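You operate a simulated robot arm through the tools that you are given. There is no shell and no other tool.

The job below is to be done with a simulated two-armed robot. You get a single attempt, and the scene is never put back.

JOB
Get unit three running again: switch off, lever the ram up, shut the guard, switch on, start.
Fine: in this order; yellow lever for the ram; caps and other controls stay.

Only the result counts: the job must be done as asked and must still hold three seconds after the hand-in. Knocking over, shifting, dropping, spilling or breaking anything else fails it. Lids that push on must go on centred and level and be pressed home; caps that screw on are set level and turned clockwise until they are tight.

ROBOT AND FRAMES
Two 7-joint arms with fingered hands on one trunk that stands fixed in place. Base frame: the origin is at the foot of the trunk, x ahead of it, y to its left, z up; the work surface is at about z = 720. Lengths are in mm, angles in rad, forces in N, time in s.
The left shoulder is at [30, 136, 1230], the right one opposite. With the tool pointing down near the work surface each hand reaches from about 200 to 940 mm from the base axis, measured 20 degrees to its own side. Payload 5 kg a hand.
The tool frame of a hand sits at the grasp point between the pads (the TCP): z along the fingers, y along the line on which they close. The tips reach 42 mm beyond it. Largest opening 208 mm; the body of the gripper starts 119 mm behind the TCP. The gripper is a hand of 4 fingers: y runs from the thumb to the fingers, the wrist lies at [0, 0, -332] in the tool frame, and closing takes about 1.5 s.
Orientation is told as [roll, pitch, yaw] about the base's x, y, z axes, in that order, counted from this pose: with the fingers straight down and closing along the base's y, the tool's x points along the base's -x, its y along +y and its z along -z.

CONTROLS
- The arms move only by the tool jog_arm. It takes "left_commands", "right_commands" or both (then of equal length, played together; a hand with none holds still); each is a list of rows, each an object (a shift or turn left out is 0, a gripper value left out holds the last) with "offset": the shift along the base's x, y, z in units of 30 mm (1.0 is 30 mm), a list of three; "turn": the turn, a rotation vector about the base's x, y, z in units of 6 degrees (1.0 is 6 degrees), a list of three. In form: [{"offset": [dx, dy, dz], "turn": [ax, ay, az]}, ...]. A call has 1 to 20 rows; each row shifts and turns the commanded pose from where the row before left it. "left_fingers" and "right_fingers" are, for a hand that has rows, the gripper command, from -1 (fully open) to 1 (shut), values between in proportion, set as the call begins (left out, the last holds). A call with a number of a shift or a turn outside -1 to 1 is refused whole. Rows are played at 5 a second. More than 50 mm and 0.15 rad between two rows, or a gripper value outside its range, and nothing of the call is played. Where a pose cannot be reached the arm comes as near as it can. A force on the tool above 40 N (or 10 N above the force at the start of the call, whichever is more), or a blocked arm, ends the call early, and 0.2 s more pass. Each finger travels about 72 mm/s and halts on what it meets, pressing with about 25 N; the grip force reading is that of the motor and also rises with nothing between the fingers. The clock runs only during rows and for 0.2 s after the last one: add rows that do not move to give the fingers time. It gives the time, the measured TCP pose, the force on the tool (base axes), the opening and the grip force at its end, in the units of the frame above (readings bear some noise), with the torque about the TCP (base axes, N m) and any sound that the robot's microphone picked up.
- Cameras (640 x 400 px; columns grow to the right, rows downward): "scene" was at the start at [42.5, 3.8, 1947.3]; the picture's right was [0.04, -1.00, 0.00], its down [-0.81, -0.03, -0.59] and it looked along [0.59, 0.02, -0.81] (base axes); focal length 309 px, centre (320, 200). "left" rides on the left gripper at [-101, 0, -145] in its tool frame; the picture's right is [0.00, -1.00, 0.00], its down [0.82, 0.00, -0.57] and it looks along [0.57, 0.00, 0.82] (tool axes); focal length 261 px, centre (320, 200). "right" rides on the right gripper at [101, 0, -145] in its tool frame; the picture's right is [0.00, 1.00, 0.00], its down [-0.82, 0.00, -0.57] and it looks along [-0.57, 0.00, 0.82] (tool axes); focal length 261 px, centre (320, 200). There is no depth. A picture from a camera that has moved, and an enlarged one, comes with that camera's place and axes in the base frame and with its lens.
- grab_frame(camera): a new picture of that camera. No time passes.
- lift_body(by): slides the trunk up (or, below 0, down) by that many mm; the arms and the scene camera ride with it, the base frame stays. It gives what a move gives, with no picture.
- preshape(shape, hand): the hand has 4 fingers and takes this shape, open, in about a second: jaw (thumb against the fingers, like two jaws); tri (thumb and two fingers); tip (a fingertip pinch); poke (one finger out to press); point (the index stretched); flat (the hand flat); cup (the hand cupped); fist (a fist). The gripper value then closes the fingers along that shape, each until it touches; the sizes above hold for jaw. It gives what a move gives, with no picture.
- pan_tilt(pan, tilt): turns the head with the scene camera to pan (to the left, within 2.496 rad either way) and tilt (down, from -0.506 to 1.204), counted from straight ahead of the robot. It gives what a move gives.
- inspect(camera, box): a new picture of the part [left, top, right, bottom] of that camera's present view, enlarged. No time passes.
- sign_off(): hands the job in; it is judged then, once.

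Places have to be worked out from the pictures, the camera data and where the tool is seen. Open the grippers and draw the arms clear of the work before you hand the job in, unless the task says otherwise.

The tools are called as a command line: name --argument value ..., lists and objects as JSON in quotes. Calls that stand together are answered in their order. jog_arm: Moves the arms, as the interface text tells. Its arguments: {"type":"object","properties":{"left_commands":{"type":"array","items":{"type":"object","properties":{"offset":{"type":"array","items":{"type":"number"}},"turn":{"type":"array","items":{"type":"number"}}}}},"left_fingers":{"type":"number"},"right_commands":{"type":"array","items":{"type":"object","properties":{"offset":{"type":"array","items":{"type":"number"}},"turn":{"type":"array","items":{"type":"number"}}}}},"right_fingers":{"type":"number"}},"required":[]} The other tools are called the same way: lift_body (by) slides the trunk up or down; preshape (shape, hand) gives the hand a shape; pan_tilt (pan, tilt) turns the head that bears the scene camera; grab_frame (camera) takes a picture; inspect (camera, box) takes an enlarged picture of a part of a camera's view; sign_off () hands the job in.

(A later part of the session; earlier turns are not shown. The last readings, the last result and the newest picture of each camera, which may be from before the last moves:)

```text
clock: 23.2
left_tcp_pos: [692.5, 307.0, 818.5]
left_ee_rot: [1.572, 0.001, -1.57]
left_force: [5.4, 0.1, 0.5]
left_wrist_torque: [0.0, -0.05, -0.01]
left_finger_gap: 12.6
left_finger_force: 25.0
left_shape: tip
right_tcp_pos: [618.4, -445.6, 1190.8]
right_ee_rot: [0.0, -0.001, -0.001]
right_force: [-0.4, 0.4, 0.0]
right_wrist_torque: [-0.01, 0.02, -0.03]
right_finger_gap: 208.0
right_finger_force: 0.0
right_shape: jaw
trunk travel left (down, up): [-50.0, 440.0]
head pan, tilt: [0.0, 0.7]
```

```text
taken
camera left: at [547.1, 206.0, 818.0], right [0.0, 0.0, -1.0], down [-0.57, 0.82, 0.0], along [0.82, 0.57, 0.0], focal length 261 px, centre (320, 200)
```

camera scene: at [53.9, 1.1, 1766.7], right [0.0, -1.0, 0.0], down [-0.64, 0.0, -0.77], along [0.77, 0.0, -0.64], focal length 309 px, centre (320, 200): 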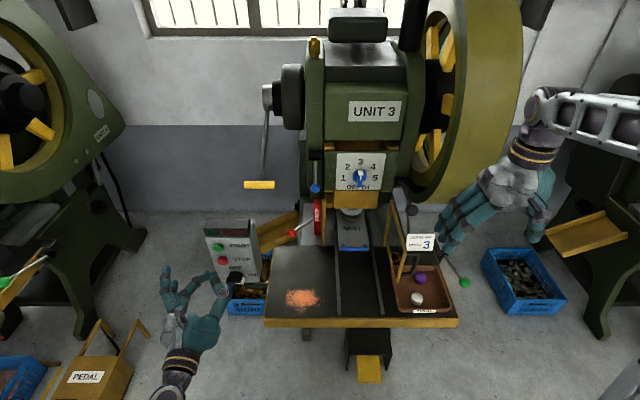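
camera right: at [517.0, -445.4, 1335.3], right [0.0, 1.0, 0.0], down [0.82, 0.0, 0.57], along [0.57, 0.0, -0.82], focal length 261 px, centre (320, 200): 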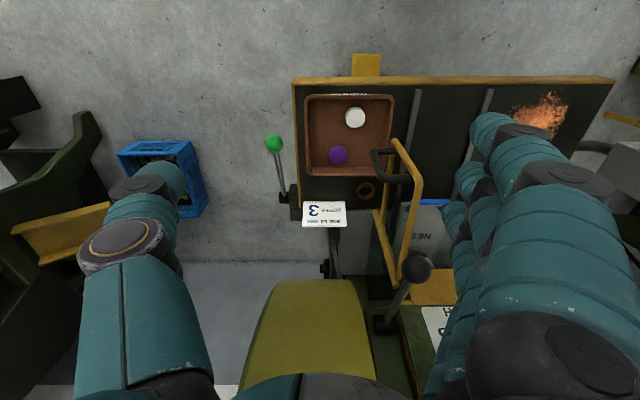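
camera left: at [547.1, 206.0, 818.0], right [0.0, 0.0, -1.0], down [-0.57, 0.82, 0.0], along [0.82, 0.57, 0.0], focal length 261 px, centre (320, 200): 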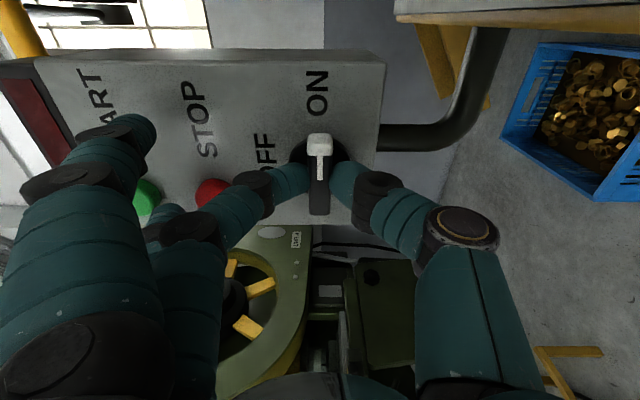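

I have a grip of about 12.6 mm on the bar. Now I'll turn it 90° counter-clockwise as seen from the front, from ON to OFF, about the knob axis.

jog_arm --left_commands '[{"turn": [-1, 0, 0]}, {"turn": [-1, 0, 0]}, {"turn": [-1, 0, 0]}, {"turn": [-1, 0, 0]}, {"turn": [-1, 0, 0]}, {"turn": [-1, 0, 0]}, {"turn": [-1, 0, 0]}, {"turn": [-1, 0, 0]}, {"turn": [-1, 0, 0]}, {"turn": [-1, 0, 0]}, {"turn": [-1, 0, 0]}, {"turn": [-1, 0, 0]}, {"turn": [-1, 0, 0]}, {"turn": [-1, 0, 0]}, {"turn": [-1, 0, 0]}, {}]'

grab_frame --camera "left"

inspect --camera "scene" --box '[180, 200, 300, 320]'

```text
clock: 26.6
left_tcp_pos: [691.6, 309.1, 821.1]
left_ee_rot: [-2.985, -1.568, 2.986]
left_force: [7.5, 9.8, 28.9]
left_wrist_torque: [0.17, -0.82, 0.4]
left_finger_gap: 11.8
left_finger_force: 24.9
left_shape: tip
right_tcp_pos: [616.1, -445.8, 1190.3]
right_ee_rot: [0.0, 0.002, 0.0]
right_force: [-0.9, -0.4, 0.7]
right_wrist_torque: [0.01, 0.0, 0.0]
right_finger_gap: 207.5
right_finger_force: 0.1
right_shape: jaw
trunk travel left (down, up): [-50.0, 440.0]
head pan, tilt: [0.0, 0.7]
```

```text
taken
camera left: at [546.1, 308.3, 919.4], right [0.0, -1.0, 0.01], down [-0.57, 0.0, -0.82], along [0.82, 0.0, -0.57], focal length 261 px, centre (320, 200)
```

left: 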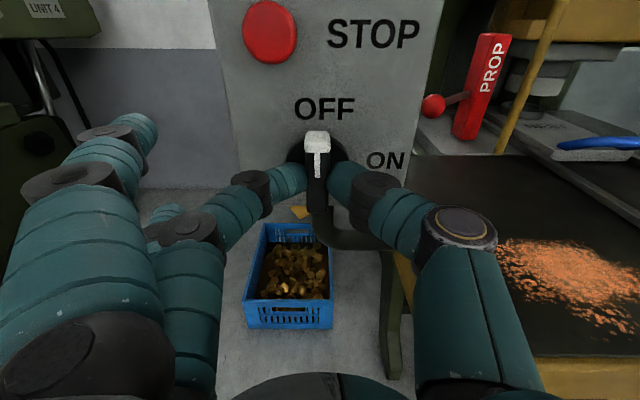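

```text
3.33 times, centred on (240, 260) of scene
camera zoom: at [52.6, 1.0, 1766.8], right [0.0, -1.0, 0.0], down [-0.64, 0.0, -0.77], along [0.77, 0.0, -0.64], focal length 1029 px, centre (587, 0)
```

zoom: 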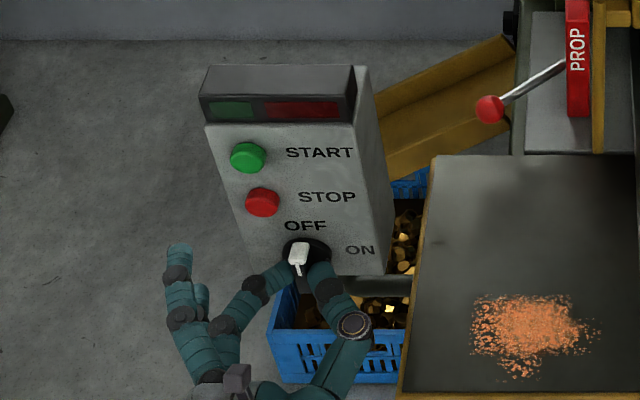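

The switch now points up at OFF. I'll open the fingers and back straight away from the panel to check that it stays there.

jog_arm --left_commands '[{}, {}, {}, {}]' --left_fingers 0.4

jog_arm --left_commands '[{"offset": [-0.6, 0, 0]}, {"offset": [-0.8, 0, 0]}, {"offset": [-0.8, 0, 0]}, {"offset": [-0.8, 0, 0]}, {}]'

grab_frame --camera "left"

inspect --camera "scene" --box '[180, 200, 300, 320]'

```text
clock: 27.6
left_tcp_pos: [691.8, 307.4, 817.1]
left_ee_rot: [-0.186, -1.568, 0.187]
left_force: [0.1, -0.9, -0.2]
left_wrist_torque: [0.02, 0.01, 0.03]
left_finger_gap: 61.7
left_finger_force: 0.0
left_shape: tip
right_tcp_pos: [617.6, -446.0, 1191.1]
right_ee_rot: [0.001, 0.0, 0.001]
right_force: [-0.1, -0.1, 0.9]
right_wrist_torque: [-0.03, -0.01, -0.03]
right_finger_gap: 207.6
right_finger_force: 0.0
right_shape: jaw
trunk travel left (down, up): [-50.0, 440.0]
head pan, tilt: [0.0, 0.7]
```

```text
clock: 28.8
left_tcp_pos: [605.0, 311.4, 824.8]
left_ee_rot: [0.091, -1.568, -0.096]
left_force: [0.7, -0.3, -0.2]
left_wrist_torque: [0.02, -0.03, 0.01]
left_finger_gap: 62.1
left_finger_force: 0.0
left_shape: tip
left hand out of reach, approached as far as the arm can: row 4
right_tcp_pos: [618.4, -445.8, 1189.6]
right_ee_rot: [0.001, 0.002, 0.001]
right_force: [1.1, 0.4, -0.1]
right_wrist_torque: [-0.01, 0.02, 0.02]
right_finger_gap: 207.7
right_finger_force: 0.1
right_shape: jaw
trunk travel left (down, up): [-50.0, 440.0]
head pan, tilt: [0.0, 0.7]
```

```text
taken
camera left: at [459.9, 312.3, 924.0], right [0.0, -1.0, 0.0], down [-0.57, 0.0, -0.82], along [0.82, 0.0, -0.57], focal length 261 px, centre (320, 200)
```

left: 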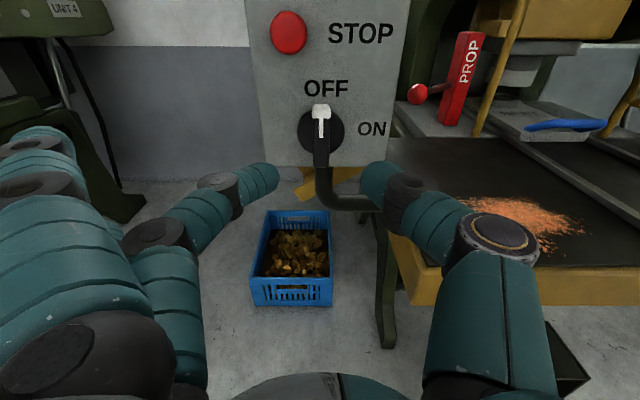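

```text
3.33 times, centred on (240, 260) of scene
camera zoom: at [54.9, 1.0, 1766.6], right [0.0, -1.0, 0.0], down [-0.64, 0.0, -0.76], along [0.76, 0.0, -0.64], focal length 1029 px, centre (587, 0)
```

zoom: 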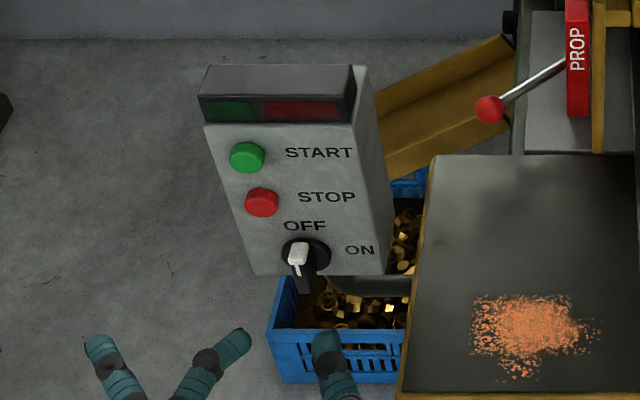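

The switch reads OFF and stays there. Next is the yellow lever: I'll raise the trunk 200 mm, which lifts the hands with it, and then bring the left hand up for a closer view of the handle.

lift_body --by 200

jog_arm --left_commands '[{"offset": [0, 0, 1]}, {"offset": [0, -0.3, 1]}, {"offset": [0, -0.7, 1]}, {"offset": [0, -0.7, 1]}, {"offset": [0.5, -0.7, 0.5]}, {"offset": [0.5, -0.7, 0]}, {"offset": [0.5, 0, 0]}, {}]'

grab_frame --camera "left"

grab_frame --camera "scene"

```text
clock: 31.0
left_tcp_pos: [603.9, 312.4, 1022.8]
left_ee_rot: [-0.01, -1.567, 0.009]
left_force: [0.5, -0.5, 0.2]
left_wrist_torque: [0.01, 0.01, 0.02]
left_finger_gap: 62.1
left_finger_force: 0.1
left_shape: tip
right_tcp_pos: [617.6, -445.5, 1390.0]
right_ee_rot: [0.0, 0.0, 0.0]
right_force: [0.9, -0.8, -0.2]
right_wrist_torque: [0.0, 0.02, 0.02]
right_finger_gap: 207.9
right_finger_force: 0.0
right_shape: jaw
trunk travel left (down, up): [-250.0, 240.0]
head pan, tilt: [0.0, 0.7]
```

```text
clock: 32.8
left_tcp_pos: [649.5, 218.6, 1157.0]
left_ee_rot: [0.134, -1.568, -0.137]
left_force: [0.8, 0.2, -0.4]
left_wrist_torque: [-0.03, 0.0, 0.04]
left_finger_gap: 62.1
left_finger_force: 0.0
left_shape: tip
right_tcp_pos: [617.7, -446.3, 1389.8]
right_ee_rot: [0.0, 0.001, 0.001]
right_force: [0.3, 0.0, -1.1]
right_wrist_torque: [0.05, 0.05, -0.02]
right_finger_gap: 207.9
right_finger_force: 0.1
right_shape: jaw
trunk travel left (down, up): [-250.0, 240.0]
head pan, tilt: [0.0, 0.7]
```

```text
taken
camera left: at [505.3, 218.8, 1259.1], right [0.0, -1.0, 0.0], down [-0.57, 0.0, -0.82], along [0.82, 0.0, -0.57], focal length 261 px, centre (320, 200)
```

left: 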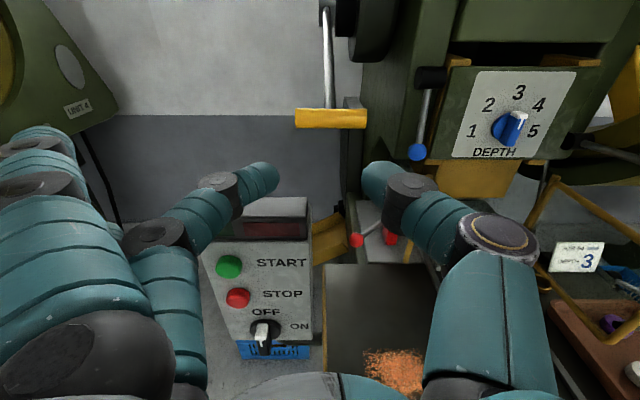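

```text
taken
camera scene: at [54.4, 0.6, 1966.6], right [0.0, -1.0, 0.0], down [-0.64, 0.0, -0.76], along [0.76, 0.0, -0.64], focal length 309 px, centre (320, 200)
```

scene: 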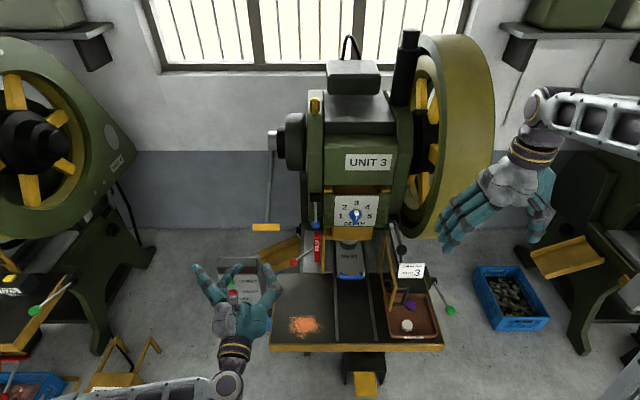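

The handle bar is centred at about (876, 203, 1142), runs along y from 152 to 254, and the rod runs back to a hub near (1255, 207, 1292). I'll keep the two fingertips spread to straddle the rod and slide the hand in under the bar.

jog_arm --left_commands '[{"offset": [0, -0.52, -0.8]}, {"offset": [0.2, 0, -0.9]}, {"offset": [1, 0, 0]}, {"offset": [1, 0, 0]}, {"offset": [1, 0, 0]}, {"offset": [1, 0, 0]}, {"offset": [1, 0, 0]}, {}]'

grab_frame --camera "left"

inspect --camera "scene" --box '[200, 100, 400, 300]'

```text
clock: 34.6
left_tcp_pos: [804.1, 202.8, 1107.1]
left_ee_rot: [-0.154, -1.567, 0.152]
left_force: [0.0, 0.3, 1.0]
left_wrist_torque: [0.02, 0.03, 0.02]
left_finger_gap: 62.3
left_finger_force: 0.1
left_shape: tip
right_tcp_pos: [618.1, -446.5, 1390.8]
right_ee_rot: [-0.001, -0.001, -0.001]
right_force: [-0.3, -0.6, 0.5]
right_wrist_torque: [-0.01, -0.05, -0.02]
right_finger_gap: 207.8
right_finger_force: 0.2
right_shape: jaw
trunk travel left (down, up): [-250.0, 240.0]
head pan, tilt: [0.0, 0.7]
```

```text
taken
camera left: at [660.0, 203.8, 1207.9], right [0.0, -1.0, 0.01], down [-0.57, 0.0, -0.82], along [0.82, 0.0, -0.57], focal length 261 px, centre (320, 200)
```

left: 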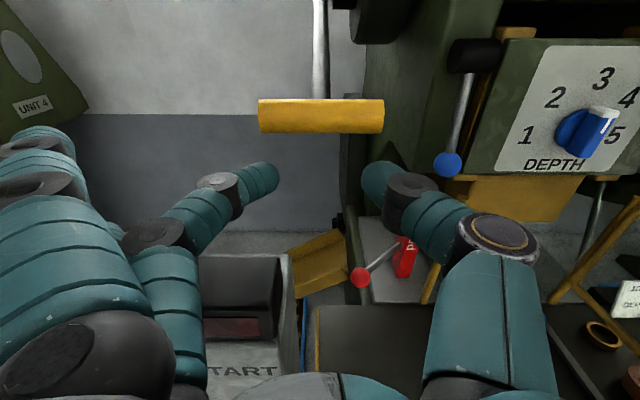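

```text
2.00 times, centred on (300, 200) of scene
camera zoom: at [53.7, 1.3, 1966.7], right [0.0, -1.0, 0.0], down [-0.64, 0.0, -0.77], along [0.77, 0.0, -0.64], focal length 617 px, centre (360, 200)
```

zoom: 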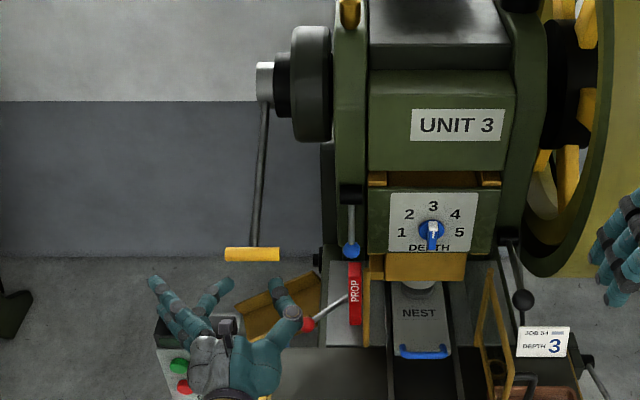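

The bar is centred on the fingers and still ahead of them; the finger tops should pass about 9 mm under it. I'll advance 66 mm so the fingers extend beneath the bar.

jog_arm --left_commands '[{"offset": [0.75, 0, -0.05]}, {"offset": [0.75, 0, -0.05]}, {"offset": [0.7, 0, 0]}, {}]'

grab_frame --camera "left"

```text
clock: 35.6
left_tcp_pos: [870.4, 202.6, 1104.6]
left_ee_rot: [-0.06, -1.567, 0.058]
left_force: [-0.8, 1.0, 0.5]
left_wrist_torque: [0.02, 0.03, 0.01]
left_finger_gap: 61.9
left_finger_force: 0.1
left_shape: tip
right_tcp_pos: [617.5, -445.6, 1390.7]
right_ee_rot: [0.0, -0.001, 0.001]
right_force: [-1.1, -0.2, 0.4]
right_wrist_torque: [-0.04, -0.03, 0.0]
right_finger_gap: 207.9
right_finger_force: 0.1
right_shape: jaw
trunk travel left (down, up): [-250.0, 240.0]
head pan, tilt: [0.0, 0.7]
```

```text
taken
camera left: at [726.6, 203.4, 1205.3], right [0.0, -1.0, 0.0], down [-0.57, 0.0, -0.82], along [0.82, 0.0, -0.57], focal length 261 px, centre (320, 200)
```

left: 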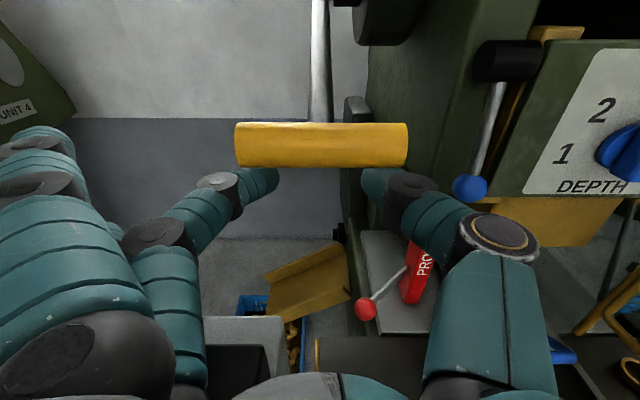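

The fingers are under the bar. I'll make a short trial lift along the lever's arc, watching the force.

jog_arm --left_commands '[{"offset": [-0.1, 0, 0.4]}, {"offset": [-0.15, 0, 0.4]}, {"offset": [-0.15, 0, 0.4]}, {"offset": [-0.15, 0, 0.4]}, {}]'

grab_frame --camera "left"

inspect --camera "scene" --box '[200, 100, 400, 300]'

```text
clock: 36.2
left_tcp_pos: [862.9, 206.5, 1114.3]
left_ee_rot: [0.197, -1.547, -0.194]
left_force: [14.7, -0.9, -21.2]
left_wrist_torque: [1.17, 0.56, 0.87]
left_finger_gap: 62.7
left_finger_force: 0.0
left_shape: tip
right_tcp_pos: [618.5, -446.3, 1390.0]
right_ee_rot: [0.0, -0.001, -0.001]
right_force: [-1.7, -0.7, 0.1]
right_wrist_torque: [0.1, -0.22, 0.01]
right_finger_gap: 207.8
right_finger_force: 0.0
right_shape: jaw
trunk travel left (down, up): [-250.0, 240.0]
head pan, tilt: [0.0, 0.7]
stopped in row 3 (left hand): the force on the tool passed its limit at 46 N (the readings are from after the stop); the commanded pose is now the measured one
```

```text
taken
camera left: at [721.1, 205.8, 1218.7], right [0.0, -1.0, 0.0], down [-0.59, 0.0, -0.81], along [0.81, 0.0, -0.59], focal length 261 px, centre (320, 200)
```

left: 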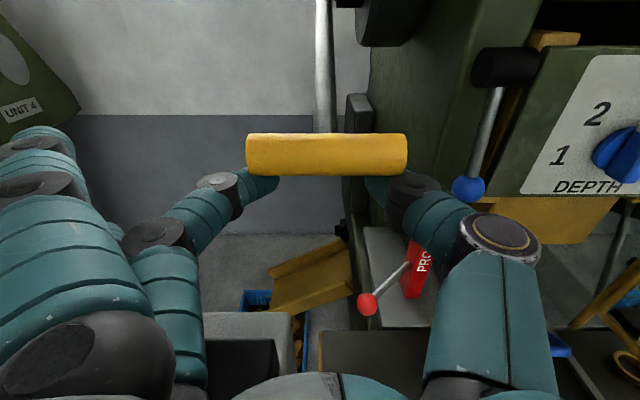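

```text
2.00 times, centred on (300, 200) of scene
camera zoom: at [55.6, 0.9, 1966.6], right [0.0, -1.0, 0.0], down [-0.64, 0.0, -0.76], along [0.76, 0.0, -0.64], focal length 617 px, centre (360, 200)
```

zoom: 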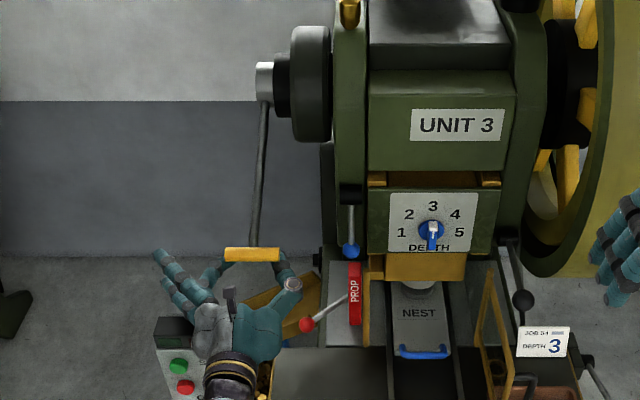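

Lifting met a hard stop at about 46 N and the lever didn't move, so up isn't its working direction. I'll back the hand out, go over the top of the bar, and try pressing it down.

jog_arm --left_commands '[{"offset": [0, 0, -0.5]}, {"offset": [-0.8, -0.1, 0]}, {"offset": [-1, 0, 0]}, {"offset": [-1, 0, 0]}, {"offset": [0, 0, 1]}, {"offset": [0, 0, 1]}, {"offset": [0, 0, 0.9]}, {}]'

grab_frame --camera "left"

```text
clock: 38.0
left_tcp_pos: [780.4, 201.2, 1192.2]
left_ee_rot: [0.179, -1.554, -0.18]
left_force: [0.3, 0.6, 0.3]
left_wrist_torque: [-0.02, 0.01, 0.02]
left_finger_gap: 62.3
left_finger_force: 0.0
left_shape: tip
right_tcp_pos: [617.9, -445.7, 1390.3]
right_ee_rot: [0.0, -0.001, 0.0]
right_force: [0.2, -0.3, -0.1]
right_wrist_torque: [0.01, 0.03, 0.0]
right_finger_gap: 208.2
right_finger_force: 0.1
right_shape: jaw
trunk travel left (down, up): [-250.0, 240.0]
head pan, tilt: [0.0, 0.7]
```

```text
taken
camera left: at [636.9, 201.4, 1294.6], right [0.0, -1.0, 0.0], down [-0.59, 0.0, -0.81], along [0.81, 0.0, -0.59], focal length 261 px, centre (320, 200)
```

left: 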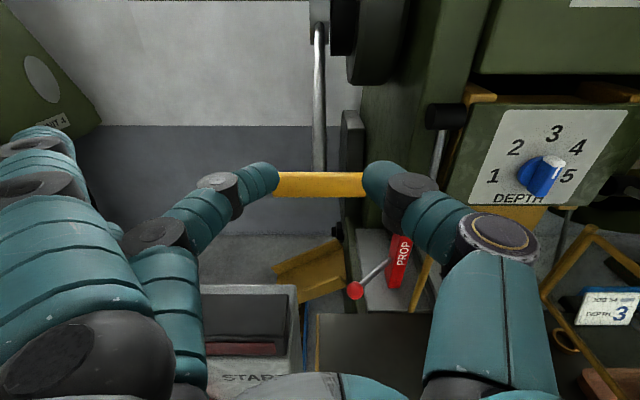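

The hand is now above the bar. I'll move forward over it with the fingers straddling the rod.

jog_arm --left_commands '[{"offset": [1, 0.03, 0]}, {"offset": [1, 0.03, 0]}, {"offset": [1, 0, 0]}, {}]'

jog_arm --left_commands '[{"offset": [0, 0, -0.3]}, {"offset": [0, 0, -0.3]}, {"offset": [0.1, 0, -0.3]}, {"offset": [0.1, 0, -0.3]}, {}]'

grab_frame --camera "left"

inspect --camera "scene" --box '[200, 100, 400, 300]'

```text
clock: 39.0
left_tcp_pos: [868.7, 201.4, 1192.6]
left_ee_rot: [0.152, -1.554, -0.151]
left_force: [-0.2, -0.2, 0.9]
left_wrist_torque: [-0.03, 0.03, -0.02]
left_finger_gap: 62.4
left_finger_force: 0.0
left_shape: tip
right_tcp_pos: [617.1, -444.7, 1389.9]
right_ee_rot: [0.0, 0.0, 0.001]
right_force: [0.0, 0.1, 0.7]
right_wrist_torque: [-0.01, -0.05, -0.01]
right_finger_gap: 207.7
right_finger_force: 0.0
right_shape: jaw
trunk travel left (down, up): [-250.0, 240.0]
head pan, tilt: [0.0, 0.7]
```

```text
clock: 40.2
left_tcp_pos: [874.3, 203.6, 1156.7]
left_ee_rot: [0.193, -1.555, -0.193]
left_force: [1.6, -0.8, 7.1]
left_wrist_torque: [-0.36, -0.09, 0.1]
left_finger_gap: 62.5
left_finger_force: 0.1
left_shape: tip
right_tcp_pos: [616.6, -446.2, 1391.2]
right_ee_rot: [0.0, -0.001, 0.0]
right_force: [0.0, 0.7, 0.6]
right_wrist_torque: [0.01, -0.01, -0.03]
right_finger_gap: 207.8
right_finger_force: 0.0
right_shape: jaw
trunk travel left (down, up): [-250.0, 240.0]
head pan, tilt: [0.0, 0.7]
```

```text
taken
camera left: at [732.0, 203.3, 1259.5], right [0.0, -1.0, 0.0], down [-0.58, 0.0, -0.81], along [0.81, 0.0, -0.58], focal length 261 px, centre (320, 200)
```

left: 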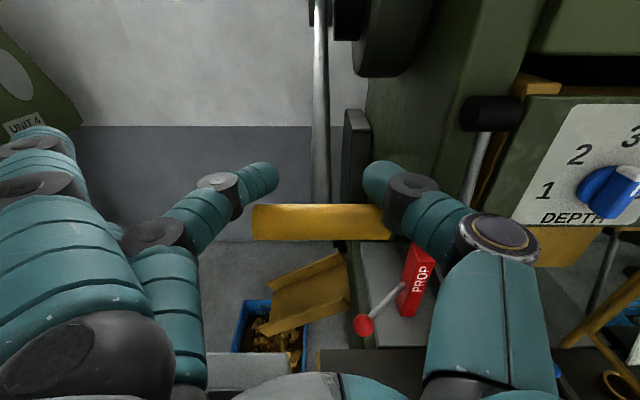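

```text
2.00 times, centred on (300, 200) of scene
camera zoom: at [53.7, 0.8, 1966.7], right [0.0, -1.0, 0.0], down [-0.64, 0.0, -0.77], along [0.77, 0.0, -0.64], focal length 617 px, centre (360, 200)
```

zoom: 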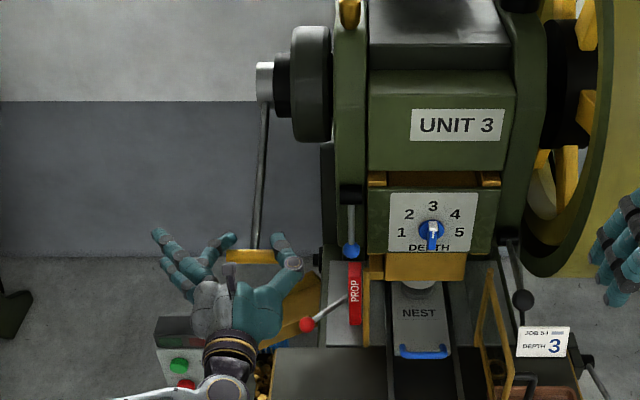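

Contact is made from above at only about 7 N, so the lever seems free to go this way. I'll press down along the arc in small steps.

jog_arm --left_commands '[{"offset": [0.19, 0, -0.43]}, {"offset": [0.2, 0, -0.43]}, {"offset": [0.22, 0, -0.42]}, {"offset": [0.23, 0, -0.42]}, {"offset": [0.25, 0, -0.41]}, {"offset": [0.26, 0, -0.4]}, {}]'

grab_frame --camera "left"

inspect --camera "scene" --box '[200, 100, 400, 300]'

```text
clock: 41.8
left_tcp_pos: [911.8, 207.4, 1085.8]
left_ee_rot: [0.184, -1.552, -0.191]
left_force: [7.3, -8.4, 16.6]
left_wrist_torque: [-1.03, -0.3, 0.39]
left_finger_gap: 65.4
left_finger_force: 0.1
left_shape: tip
left hand out of reach, approached as far as the arm can: row 6
right_tcp_pos: [616.7, -447.5, 1389.7]
right_ee_rot: [0.001, -0.002, 0.0]
right_force: [0.6, 0.3, 0.1]
right_wrist_torque: [-0.01, 0.03, -0.02]
right_finger_gap: 207.9
right_finger_force: 0.1
right_shape: jaw
trunk travel left (down, up): [-250.0, 240.0]
head pan, tilt: [0.0, 0.7]
```

```text
taken
camera left: at [768.5, 208.6, 1188.4], right [0.0, -1.0, 0.0], down [-0.59, 0.0, -0.81], along [0.81, 0.0, -0.59], focal length 261 px, centre (320, 200)
```

left: 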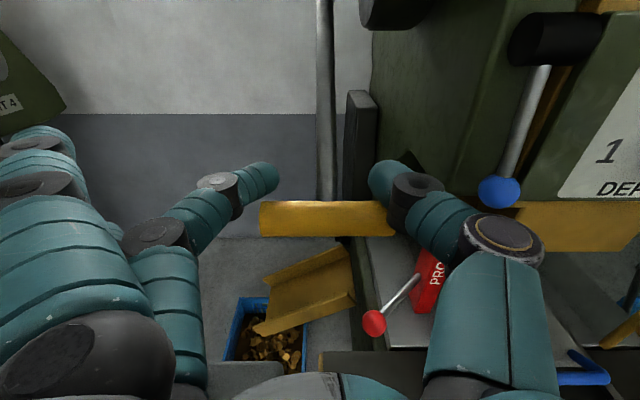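

```text
2.00 times, centred on (300, 200) of scene
camera zoom: at [53.6, -0.3, 1966.8], right [0.0, -1.0, 0.0], down [-0.64, 0.0, -0.77], along [0.77, 0.0, -0.64], focal length 617 px, centre (360, 200)
```

zoom: 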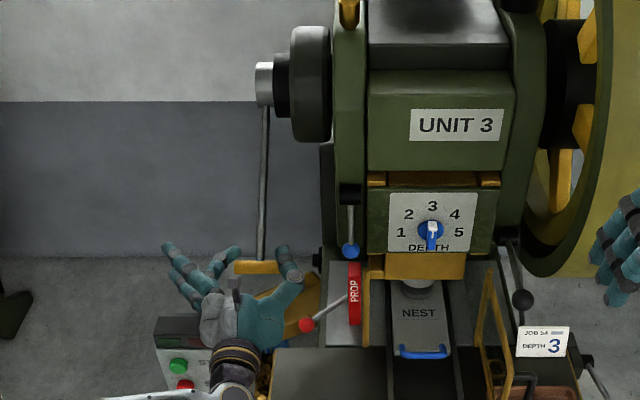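

The lever is moving: the handle is now near (919, 207, 1062), about 13° down, and the flywheel spokes have turned with it. I'll continue along the arc, tilting the hand slightly downward to stay within reach.

jog_arm --left_commands '[{"offset": [0.27, -0.05, -0.39], "turn": [0, 0.6, 0]}, {"offset": [0.28, -0.05, -0.38], "turn": [0, 0.6, 0]}, {"offset": [0.29, 0, -0.37], "turn": [0, 0.6, 0]}, {"offset": [0.3, 0, -0.36], "turn": [0, 0.6, 0]}, {"offset": [0.31, 0, -0.35], "turn": [0, 0.6, 0]}, {"offset": [0.33, 0, -0.34], "turn": [0, 0.6, 0]}, {}]'

grab_frame --camera "left"

inspect --camera "scene" --box '[200, 100, 400, 300]'

```text
clock: 42.7
left_tcp_pos: [933.8, 209.1, 1063.1]
left_ee_rot: [0.01, -1.384, -0.018]
left_force: [3.1, -5.9, 16.0]
left_wrist_torque: [-0.99, -0.24, 0.03]
left_finger_gap: 64.9
left_finger_force: 0.1
left_shape: tip
left hand out of reach, approached as far as the arm can: row 2, 3, 4
right_tcp_pos: [617.3, -444.3, 1390.3]
right_ee_rot: [0.001, 0.0, 0.0]
right_force: [0.3, -0.1, 0.3]
right_wrist_torque: [-0.04, -0.01, -0.01]
right_finger_gap: 207.6
right_finger_force: 0.2
right_shape: jaw
trunk travel left (down, up): [-250.0, 240.0]
head pan, tilt: [0.0, 0.7]
stopped in row 4 (left hand): the force on the tool passed its limit at 41 N (the readings are from after the stop); the commanded pose is now the measured one
```

```text
taken
camera left: at [810.2, 209.6, 1188.4], right [-0.01, -1.0, 0.0], down [-0.71, 0.0, -0.7], along [0.7, -0.01, -0.71], focal length 261 px, centre (320, 200)
```

left: 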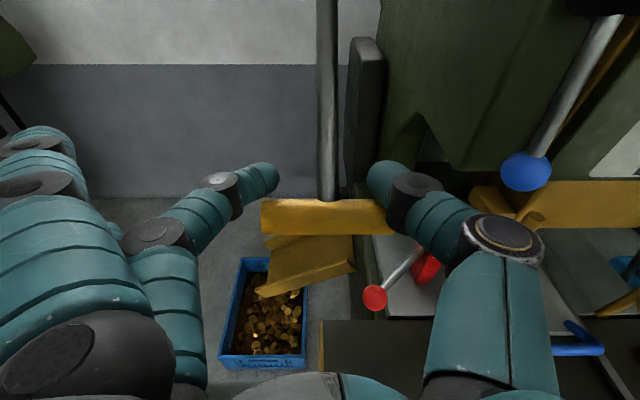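

```text
2.00 times, centred on (300, 200) of scene
camera zoom: at [52.6, 0.6, 1966.6], right [0.0, -1.0, 0.0], down [-0.64, 0.0, -0.77], along [0.77, 0.0, -0.64], focal length 617 px, centre (360, 200)
```

zoom: 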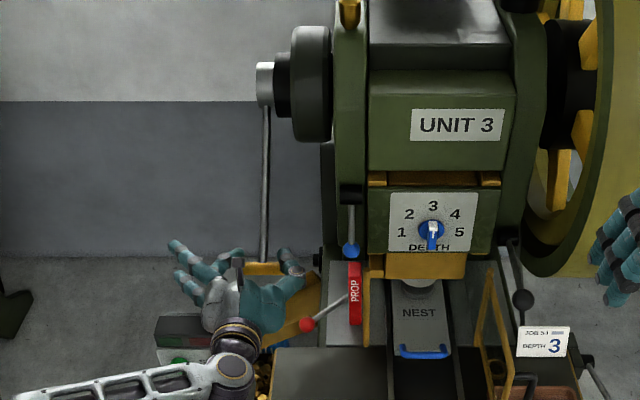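

The handle keeps going down, but that move jerked near a reach limit and tripped the 40 N guard. I'll go on with smaller, slower steps.

jog_arm --left_commands '[{"offset": [0.12, -0.05, -0.16]}, {"offset": [0.12, -0.05, -0.16]}, {"offset": [0.13, -0.05, -0.16]}, {"offset": [0.13, 0, -0.16]}, {"offset": [0.13, 0, -0.16]}, {"offset": [0.14, 0, -0.16]}, {}]'

inspect --camera "scene" --box '[100, 100, 420, 400]'

```text
clock: 43.9
left_tcp_pos: [939.6, 213.0, 1057.6]
left_ee_rot: [-0.008, -1.385, -0.004]
left_force: [1.5, -9.2, 16.9]
left_wrist_torque: [-1.13, -0.21, -0.09]
left_finger_gap: 67.5
left_finger_force: 0.0
left_shape: tip
left hand out of reach, approached as far as the arm can: row 1, 2, 3, 4, 5, 6
right_tcp_pos: [615.9, -444.6, 1390.4]
right_ee_rot: [0.001, -0.001, 0.0]
right_force: [-0.3, 0.6, 0.2]
right_wrist_torque: [-0.05, 0.03, 0.01]
right_finger_gap: 207.5
right_finger_force: 0.1
right_shape: jaw
trunk travel left (down, up): [-250.0, 240.0]
head pan, tilt: [0.0, 0.7]
stopped in row 6 (left hand): the force on the tool passed its limit at 41 N (the readings are from after the stop); the commanded pose is now the measured one
```

```text
1.33 times, centred on (260, 250) of scene
camera zoom: at [52.6, 0.5, 1966.5], right [0.0, -1.0, 0.0], down [-0.64, 0.0, -0.77], along [0.77, 0.0, -0.64], focal length 412 px, centre (400, 133)
```

zoom: 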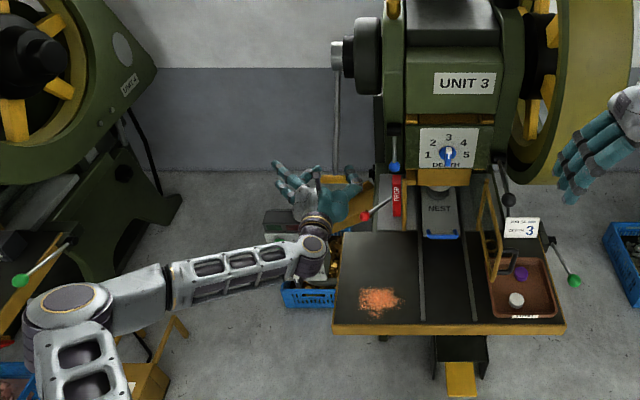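

The left elbow is swung far out to the side, so the wrist is at its limit rather than the arm's length. Before repositioning, I'll check how far the lever and ram have moved.

inspect --camera "scene" --box '[200, 100, 400, 300]'

grab_frame --camera "left"

```text
2.00 times, centred on (300, 200) of scene
camera zoom: at [52.6, 0.5, 1966.5], right [0.0, -1.0, 0.0], down [-0.64, 0.0, -0.77], along [0.77, 0.0, -0.64], focal length 617 px, centre (360, 200)
```

zoom: 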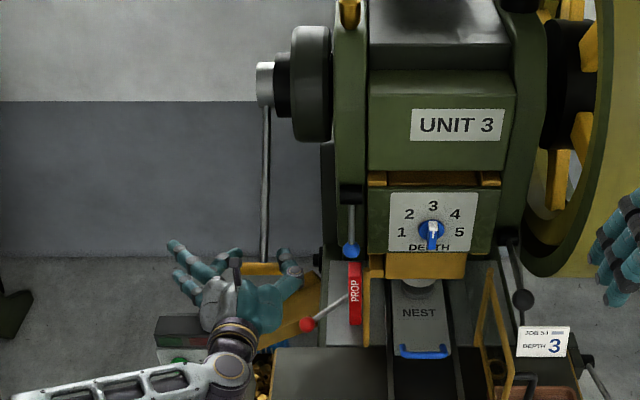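

```text
taken
camera left: at [815.6, 215.9, 1182.3], right [-0.01, -1.0, 0.01], down [-0.71, 0.0, -0.7], along [0.7, -0.01, -0.71], focal length 261 px, centre (320, 200)
```

left: 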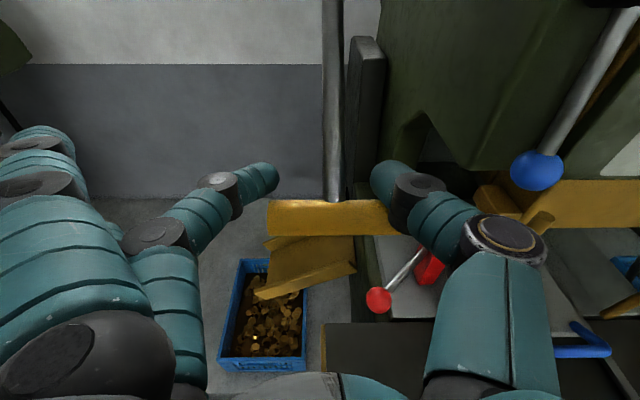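

The ram has not visibly moved yet, so more lever travel is needed from a better arm posture. I'll lift the hand off the bar and retreat well back before lowering the trunk.

jog_arm --left_commands '[{"offset": [0, 0, 0.5]}, {"offset": [-0.3, 0, 1]}, {"offset": [-0.5, 0, 1]}, {"offset": [-1, 0, 0.3]}, {"offset": [-1, 0, 0]}, {"offset": [-1, 0, 0]}, {"offset": [-1, 0, 0]}, {"offset": [-1, 0, 0]}, {"offset": [-1, 0, 0]}, {"offset": [-1, 0, 0]}, {"offset": [-1, 0, 0]}, {"offset": [-1, 0, 0]}, {"offset": [-0.5, 0, 0]}, {}]'

grab_frame --camera "scene"

```text
clock: 46.9
left_tcp_pos: [637.9, 216.1, 1132.3]
left_ee_rot: [-0.001, -1.384, -0.009]
left_force: [0.0, -0.7, 0.0]
left_wrist_torque: [0.0, 0.0, 0.01]
left_finger_gap: 62.2
left_finger_force: 0.1
left_shape: tip
left hand out of reach, approached as far as the arm can: row 13
right_tcp_pos: [617.9, -445.1, 1390.6]
right_ee_rot: [0.0, 0.0, 0.0]
right_force: [-0.5, 0.0, 0.9]
right_wrist_torque: [-0.03, -0.01, 0.0]
right_finger_gap: 207.9
right_finger_force: 0.1
right_shape: jaw
trunk travel left (down, up): [-250.0, 240.0]
head pan, tilt: [0.0, 0.7]
```

```text
taken
camera scene: at [54.1, 1.1, 1966.7], right [0.0, -1.0, 0.0], down [-0.64, 0.0, -0.76], along [0.76, 0.0, -0.64], focal length 309 px, centre (320, 200)
```

scene: 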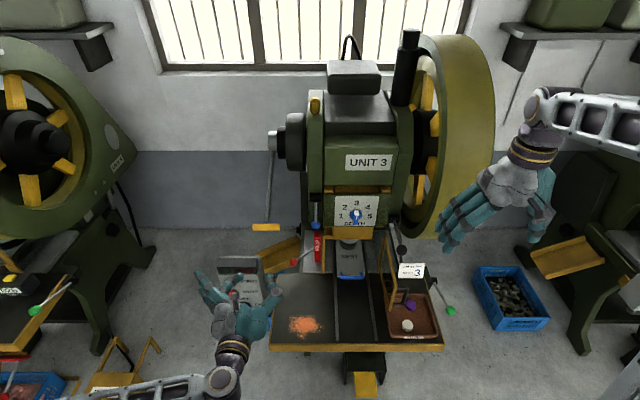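

The handle looks like it's back at its starting pixel. I'll zoom in to check whether it sprang back and whether the ram or flywheel changed.

inspect --camera "scene" --box '[200, 100, 400, 300]'

inspect --camera "scene" --box '[380, 20, 520, 260]'

inspect --camera "scene" --box '[240, 110, 320, 250]'

```text
2.00 times, centred on (300, 200) of scene
camera zoom: at [54.1, 1.1, 1966.7], right [0.0, -1.0, 0.0], down [-0.64, 0.0, -0.76], along [0.76, 0.0, -0.64], focal length 617 px, centre (360, 200)
```

zoom: 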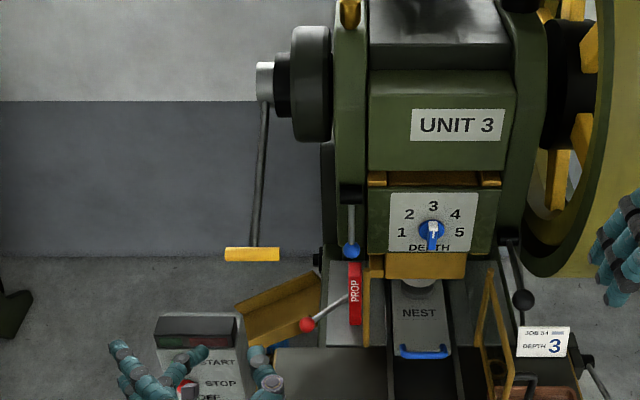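

```text
1.67 times, centred on (450, 140) of scene
camera zoom: at [54.1, 1.1, 1966.7], right [0.0, -1.0, 0.0], down [-0.64, 0.0, -0.76], along [0.76, 0.0, -0.64], focal length 514 px, centre (103, 300)
```

zoom: 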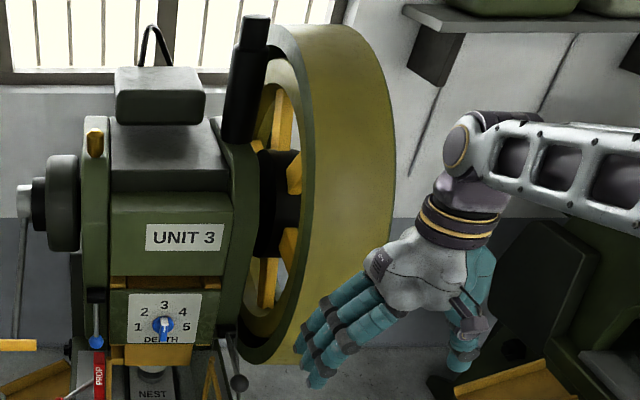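

```text
2.86 times, centred on (280, 180) of scene
camera zoom: at [54.1, 1.1, 1966.7], right [0.0, -1.0, 0.0], down [-0.64, 0.0, -0.76], along [0.76, 0.0, -0.64], focal length 882 px, centre (434, 257)
```

zoom: 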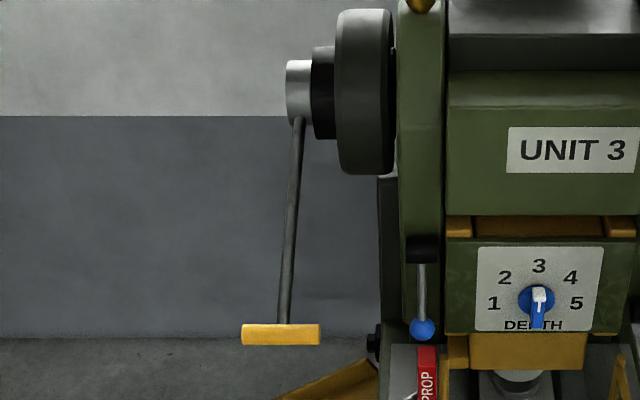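

The lever has sprung back, but the flywheel spokes stayed where the stroke left them. So it's a ratchet, and the ram has to be pumped up with repeated down-strokes. For longer strokes I'll lower the trunk 200 mm and check the arm posture.

lift_body --by -200

jog_arm --left_commands '[{"offset": [0, 0, 1]}, {"offset": [0, 0, 1]}, {"offset": [0, 0, 1]}, {"offset": [0, 0, 1]}, {"offset": [0, 0, 1]}, {"offset": [0, -0.2, 1]}, {"offset": [0, -0.2, 1]}, {"offset": [0, 0, 1]}, {"offset": [0, 0, 0.6]}, {}]'

pan_tilt --pan 0.15 --tilt 0.75

grab_frame --camera "scene"

```text
clock: 49.1
left_tcp_pos: [636.9, 215.6, 931.5]
left_ee_rot: [0.0, -1.384, -0.009]
left_force: [-0.3, 0.4, 0.6]
left_wrist_torque: [0.02, 0.02, 0.02]
left_finger_gap: 62.3
left_finger_force: 0.0
left_shape: tip
right_tcp_pos: [617.2, -444.9, 1190.1]
right_ee_rot: [0.0, 0.0, 0.001]
right_force: [0.7, 0.6, 0.2]
right_wrist_torque: [-0.01, -0.03, 0.0]
right_finger_gap: 207.7
right_finger_force: 0.1
right_shape: jaw
trunk travel left (down, up): [-50.0, 440.0]
head pan, tilt: [0.0, 0.7]
```

```text
clock: 51.3
left_tcp_pos: [702.9, 209.5, 1162.4]
left_ee_rot: [0.0, -1.381, -0.008]
left_force: [-0.1, 0.0, 0.0]
left_wrist_torque: [-0.05, 0.03, -0.01]
left_finger_gap: 62.2
left_finger_force: 0.0
left_shape: tip
left hand out of reach, approached as far as the arm can: row 1, 2, 3, 4, 5, 6, 7
right_tcp_pos: [618.2, -445.2, 1189.8]
right_ee_rot: [0.0, 0.0, 0.0]
right_force: [0.4, -0.6, 0.8]
right_wrist_torque: [0.03, -0.03, -0.01]
right_finger_gap: 207.8
right_finger_force: 0.1
right_shape: jaw
trunk travel left (down, up): [-50.0, 440.0]
head pan, tilt: [0.0, 0.7]
```

```text
clock: 52.0
left_tcp_pos: [703.1, 210.2, 1162.0]
left_ee_rot: [0.001, -1.384, -0.009]
left_force: [-0.3, -0.4, -0.4]
left_wrist_torque: [0.01, 0.01, -0.01]
left_finger_gap: 62.3
left_finger_force: 0.1
left_shape: tip
right_tcp_pos: [617.9, -444.7, 1189.5]
right_ee_rot: [-0.001, 0.0, -0.001]
right_force: [0.5, -0.1, -0.4]
right_wrist_torque: [-0.01, 0.02, 0.02]
right_finger_gap: 207.7
right_finger_force: 0.1
right_shape: jaw
trunk travel left (down, up): [-50.0, 440.0]
head pan, tilt: [0.15, 0.75]
```

```text
taken
camera scene: at [51.5, 13.5, 1762.4], right [0.15, -0.99, 0.0], down [-0.67, -0.1, -0.73], along [0.72, 0.11, -0.68], focal length 309 px, centre (320, 200)
```

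scene: 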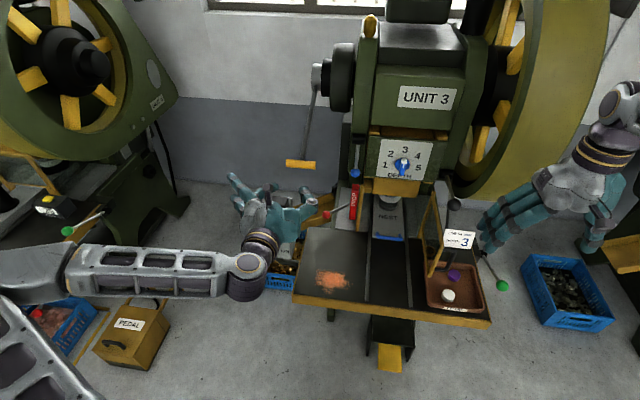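

The forearm now comes straight in from the left, so this posture is poor for pushing forward, and the control box blocks a low flat hand. Instead I'll grip the bar from above with the hand pointing down and slightly forward. I'll raise the trunk and re-orient in free air first.

lift_body --by 200

preshape --shape "jaw" --hand "left"

jog_arm --left_commands '[{"offset": [0, 0.5, 0.2], "turn": [0, 1, 0]}, {"offset": [0, 0.5, 0.2], "turn": [0, 1, 0]}, {"offset": [0, 0.5, 0.2], "turn": [0, 1, 0]}, {"offset": [0, 0.5, 0.2], "turn": [0, 1, 0]}, {"offset": [0, 0.5, 0.2], "turn": [0, 1, 0]}, {"offset": [0, 0.5, 0], "turn": [0, 1, 0]}, {"offset": [0, 0.5, 0], "turn": [0, 1, 0]}, {"offset": [0, 0.5, 0], "turn": [0, 1, 0]}, {"offset": [0, 0, 0], "turn": [0, 1, 0]}, {}]'

```text
clock: 54.2
left_tcp_pos: [704.0, 209.6, 1362.2]
left_ee_rot: [-0.002, -1.383, -0.01]
left_force: [-0.4, 0.0, 0.2]
left_wrist_torque: [-0.01, 0.0, 0.01]
left_finger_gap: 62.2
left_finger_force: 0.1
left_shape: tip
right_tcp_pos: [617.0, -444.4, 1389.0]
right_ee_rot: [0.0, 0.001, -0.001]
right_force: [-0.3, 0.8, 0.5]
right_wrist_torque: [0.0, 0.01, -0.02]
right_finger_gap: 207.7
right_finger_force: 0.1
right_shape: jaw
trunk travel left (down, up): [-250.0, 240.0]
head pan, tilt: [0.15, 0.75]
```

```text
clock: 55.1
left_tcp_pos: [703.2, 208.7, 1363.0]
left_ee_rot: [0.001, -1.381, -0.009]
left_force: [0.3, -0.3, -0.4]
left_wrist_torque: [0.01, 0.0, 0.01]
left_finger_gap: 207.9
left_finger_force: 0.2
left_shape: jaw
right_tcp_pos: [618.6, -445.7, 1391.2]
right_ee_rot: [0.002, -0.001, 0.001]
right_force: [0.1, 0.0, -0.2]
right_wrist_torque: [0.01, 0.01, 0.0]
right_finger_gap: 207.6
right_finger_force: 0.0
right_shape: jaw
trunk travel left (down, up): [-250.0, 240.0]
head pan, tilt: [0.15, 0.75]
```

```text
clock: 57.3
left_tcp_pos: [701.3, 328.1, 1393.1]
left_ee_rot: [-0.009, -0.441, 0.0]
left_force: [-0.9, 0.3, 0.3]
left_wrist_torque: [0.09, -0.05, 0.04]
left_finger_gap: 208.1
left_finger_force: 0.0
left_shape: jaw
right_tcp_pos: [617.2, -446.2, 1390.4]
right_ee_rot: [0.0, 0.001, 0.0]
right_force: [-0.5, -0.2, 0.6]
right_wrist_torque: [0.05, -0.11, -0.02]
right_finger_gap: 207.9
right_finger_force: 0.0
right_shape: jaw
trunk travel left (down, up): [-250.0, 240.0]
head pan, tilt: [0.15, 0.75]
```

Pitch is now -25°. Next I'll spin the hand +90° about its own axis so it closes fore and aft, with the thumb on the far side of the bar.

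jog_arm --left_commands '[{"turn": [-0.42, 0, 0.9]}, {"turn": [-0.42, 0, 0.9]}, {"turn": [-0.42, 0, 0.9]}, {"turn": [-0.42, 0, 0.9]}, {"turn": [-0.42, 0, 0.9]}, {"turn": [-0.42, 0, 0.9]}, {"turn": [-0.42, 0, 0.9]}, {"turn": [-0.42, 0, 0.9]}, {"turn": [-0.42, 0, 0.9]}, {"turn": [-0.42, 0, 0.9]}, {"turn": [-0.42, 0, 0.9]}, {"turn": [-0.42, 0, 0.9]}, {"turn": [-0.42, 0, 0.9]}, {"turn": [-0.42, 0, 0.9]}, {"turn": [-0.42, 0, 0.9]}, {}]' --left_fingers 0.0

grab_frame --camera "scene"

grab_frame --camera "left"

```text
clock: 60.7
left_tcp_pos: [702.9, 328.3, 1391.6]
left_ee_rot: [-0.445, -0.008, 1.562]
left_force: [0.2, -0.2, 0.1]
left_wrist_torque: [0.0, 0.04, -0.01]
left_finger_gap: 105.1
left_finger_force: 0.1
left_shape: jaw
right_tcp_pos: [616.6, -445.7, 1390.1]
right_ee_rot: [-0.001, -0.001, 0.0]
right_force: [0.2, -0.6, 0.3]
right_wrist_torque: [-0.01, -0.02, 0.0]
right_finger_gap: 208.1
right_finger_force: 0.0
right_shape: jaw
trunk travel left (down, up): [-250.0, 240.0]
head pan, tilt: [0.15, 0.75]
```

```text
taken
camera scene: at [51.5, 13.6, 1962.4], right [0.15, -0.99, 0.0], down [-0.67, -0.1, -0.73], along [0.72, 0.11, -0.68], focal length 309 px, centre (320, 200)
```

scene: 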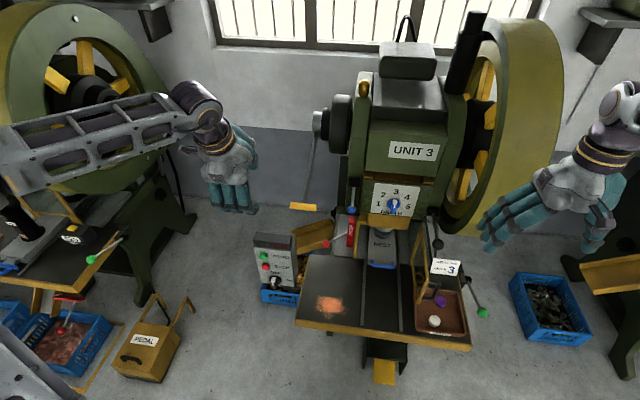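

```text
taken
camera left: at [640.9, 429.4, 1523.0], right [0.9, -0.01, 0.43], down [-0.25, -0.82, 0.51], along [0.35, -0.57, -0.74], focal length 261 px, centre (320, 200)
```

left: 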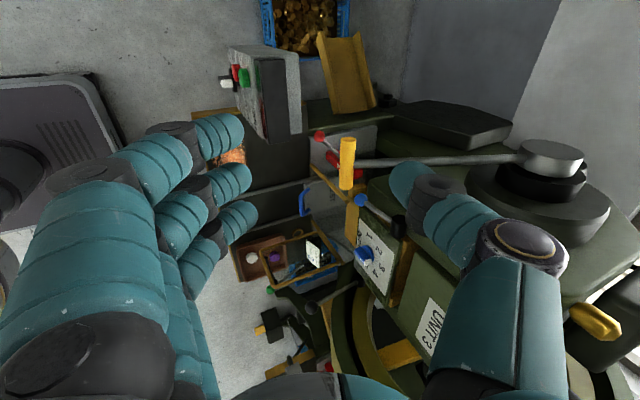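

This gives a good side view of the lever: bar at about (878, 203, 1141), pivot at about (1260, 207, 1288), arm length about 408. I'll move to a pre-approach point 130 mm above the bar along the hand axis, offset to y≈232 so the thumb clears the rod.

jog_arm --left_commands '[{"offset": [0.79, -0.64, -0.89]}, {"offset": [0.79, -0.64, -0.89]}, {"offset": [0.79, -0.64, -0.89]}, {"offset": [0.79, -0.64, -0.89]}, {"offset": [0.79, -0.64, -0.88]}, {}]'

grab_frame --camera "left"

grab_frame --camera "scene"

```text
clock: 62.1
left_tcp_pos: [811.7, 268.3, 1262.7]
left_ee_rot: [-0.448, -0.009, 1.56]
left_force: [-1.9, -0.1, 0.7]
left_wrist_torque: [0.09, -0.1, 0.03]
left_finger_gap: 104.4
left_finger_force: 0.1
left_shape: jaw
left hand out of reach, approached as far as the arm can: row 4, 5
right_tcp_pos: [616.6, -446.6, 1390.5]
right_ee_rot: [-0.001, 0.0, 0.0]
right_force: [-0.8, -0.8, -0.4]
right_wrist_torque: [0.12, -0.12, 0.03]
right_finger_gap: 207.9
right_finger_force: 0.0
right_shape: jaw
trunk travel left (down, up): [-250.0, 240.0]
head pan, tilt: [0.15, 0.75]
```

```text
taken
camera left: at [749.9, 369.4, 1393.0], right [0.9, -0.01, 0.43], down [-0.25, -0.82, 0.51], along [0.35, -0.57, -0.74], focal length 261 px, centre (320, 200)
```

left: 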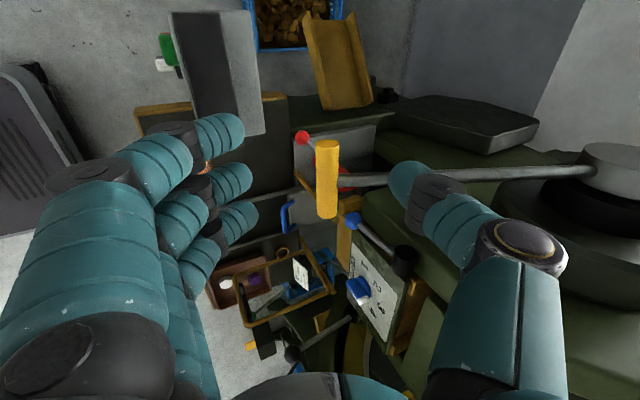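

```text
taken
camera scene: at [50.1, 12.1, 1962.5], right [0.15, -0.99, 0.0], down [-0.67, -0.1, -0.73], along [0.72, 0.11, -0.68], focal length 309 px, centre (320, 200)
```

scene: 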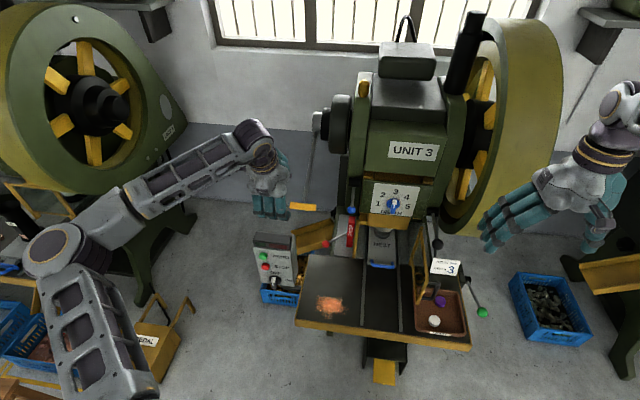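

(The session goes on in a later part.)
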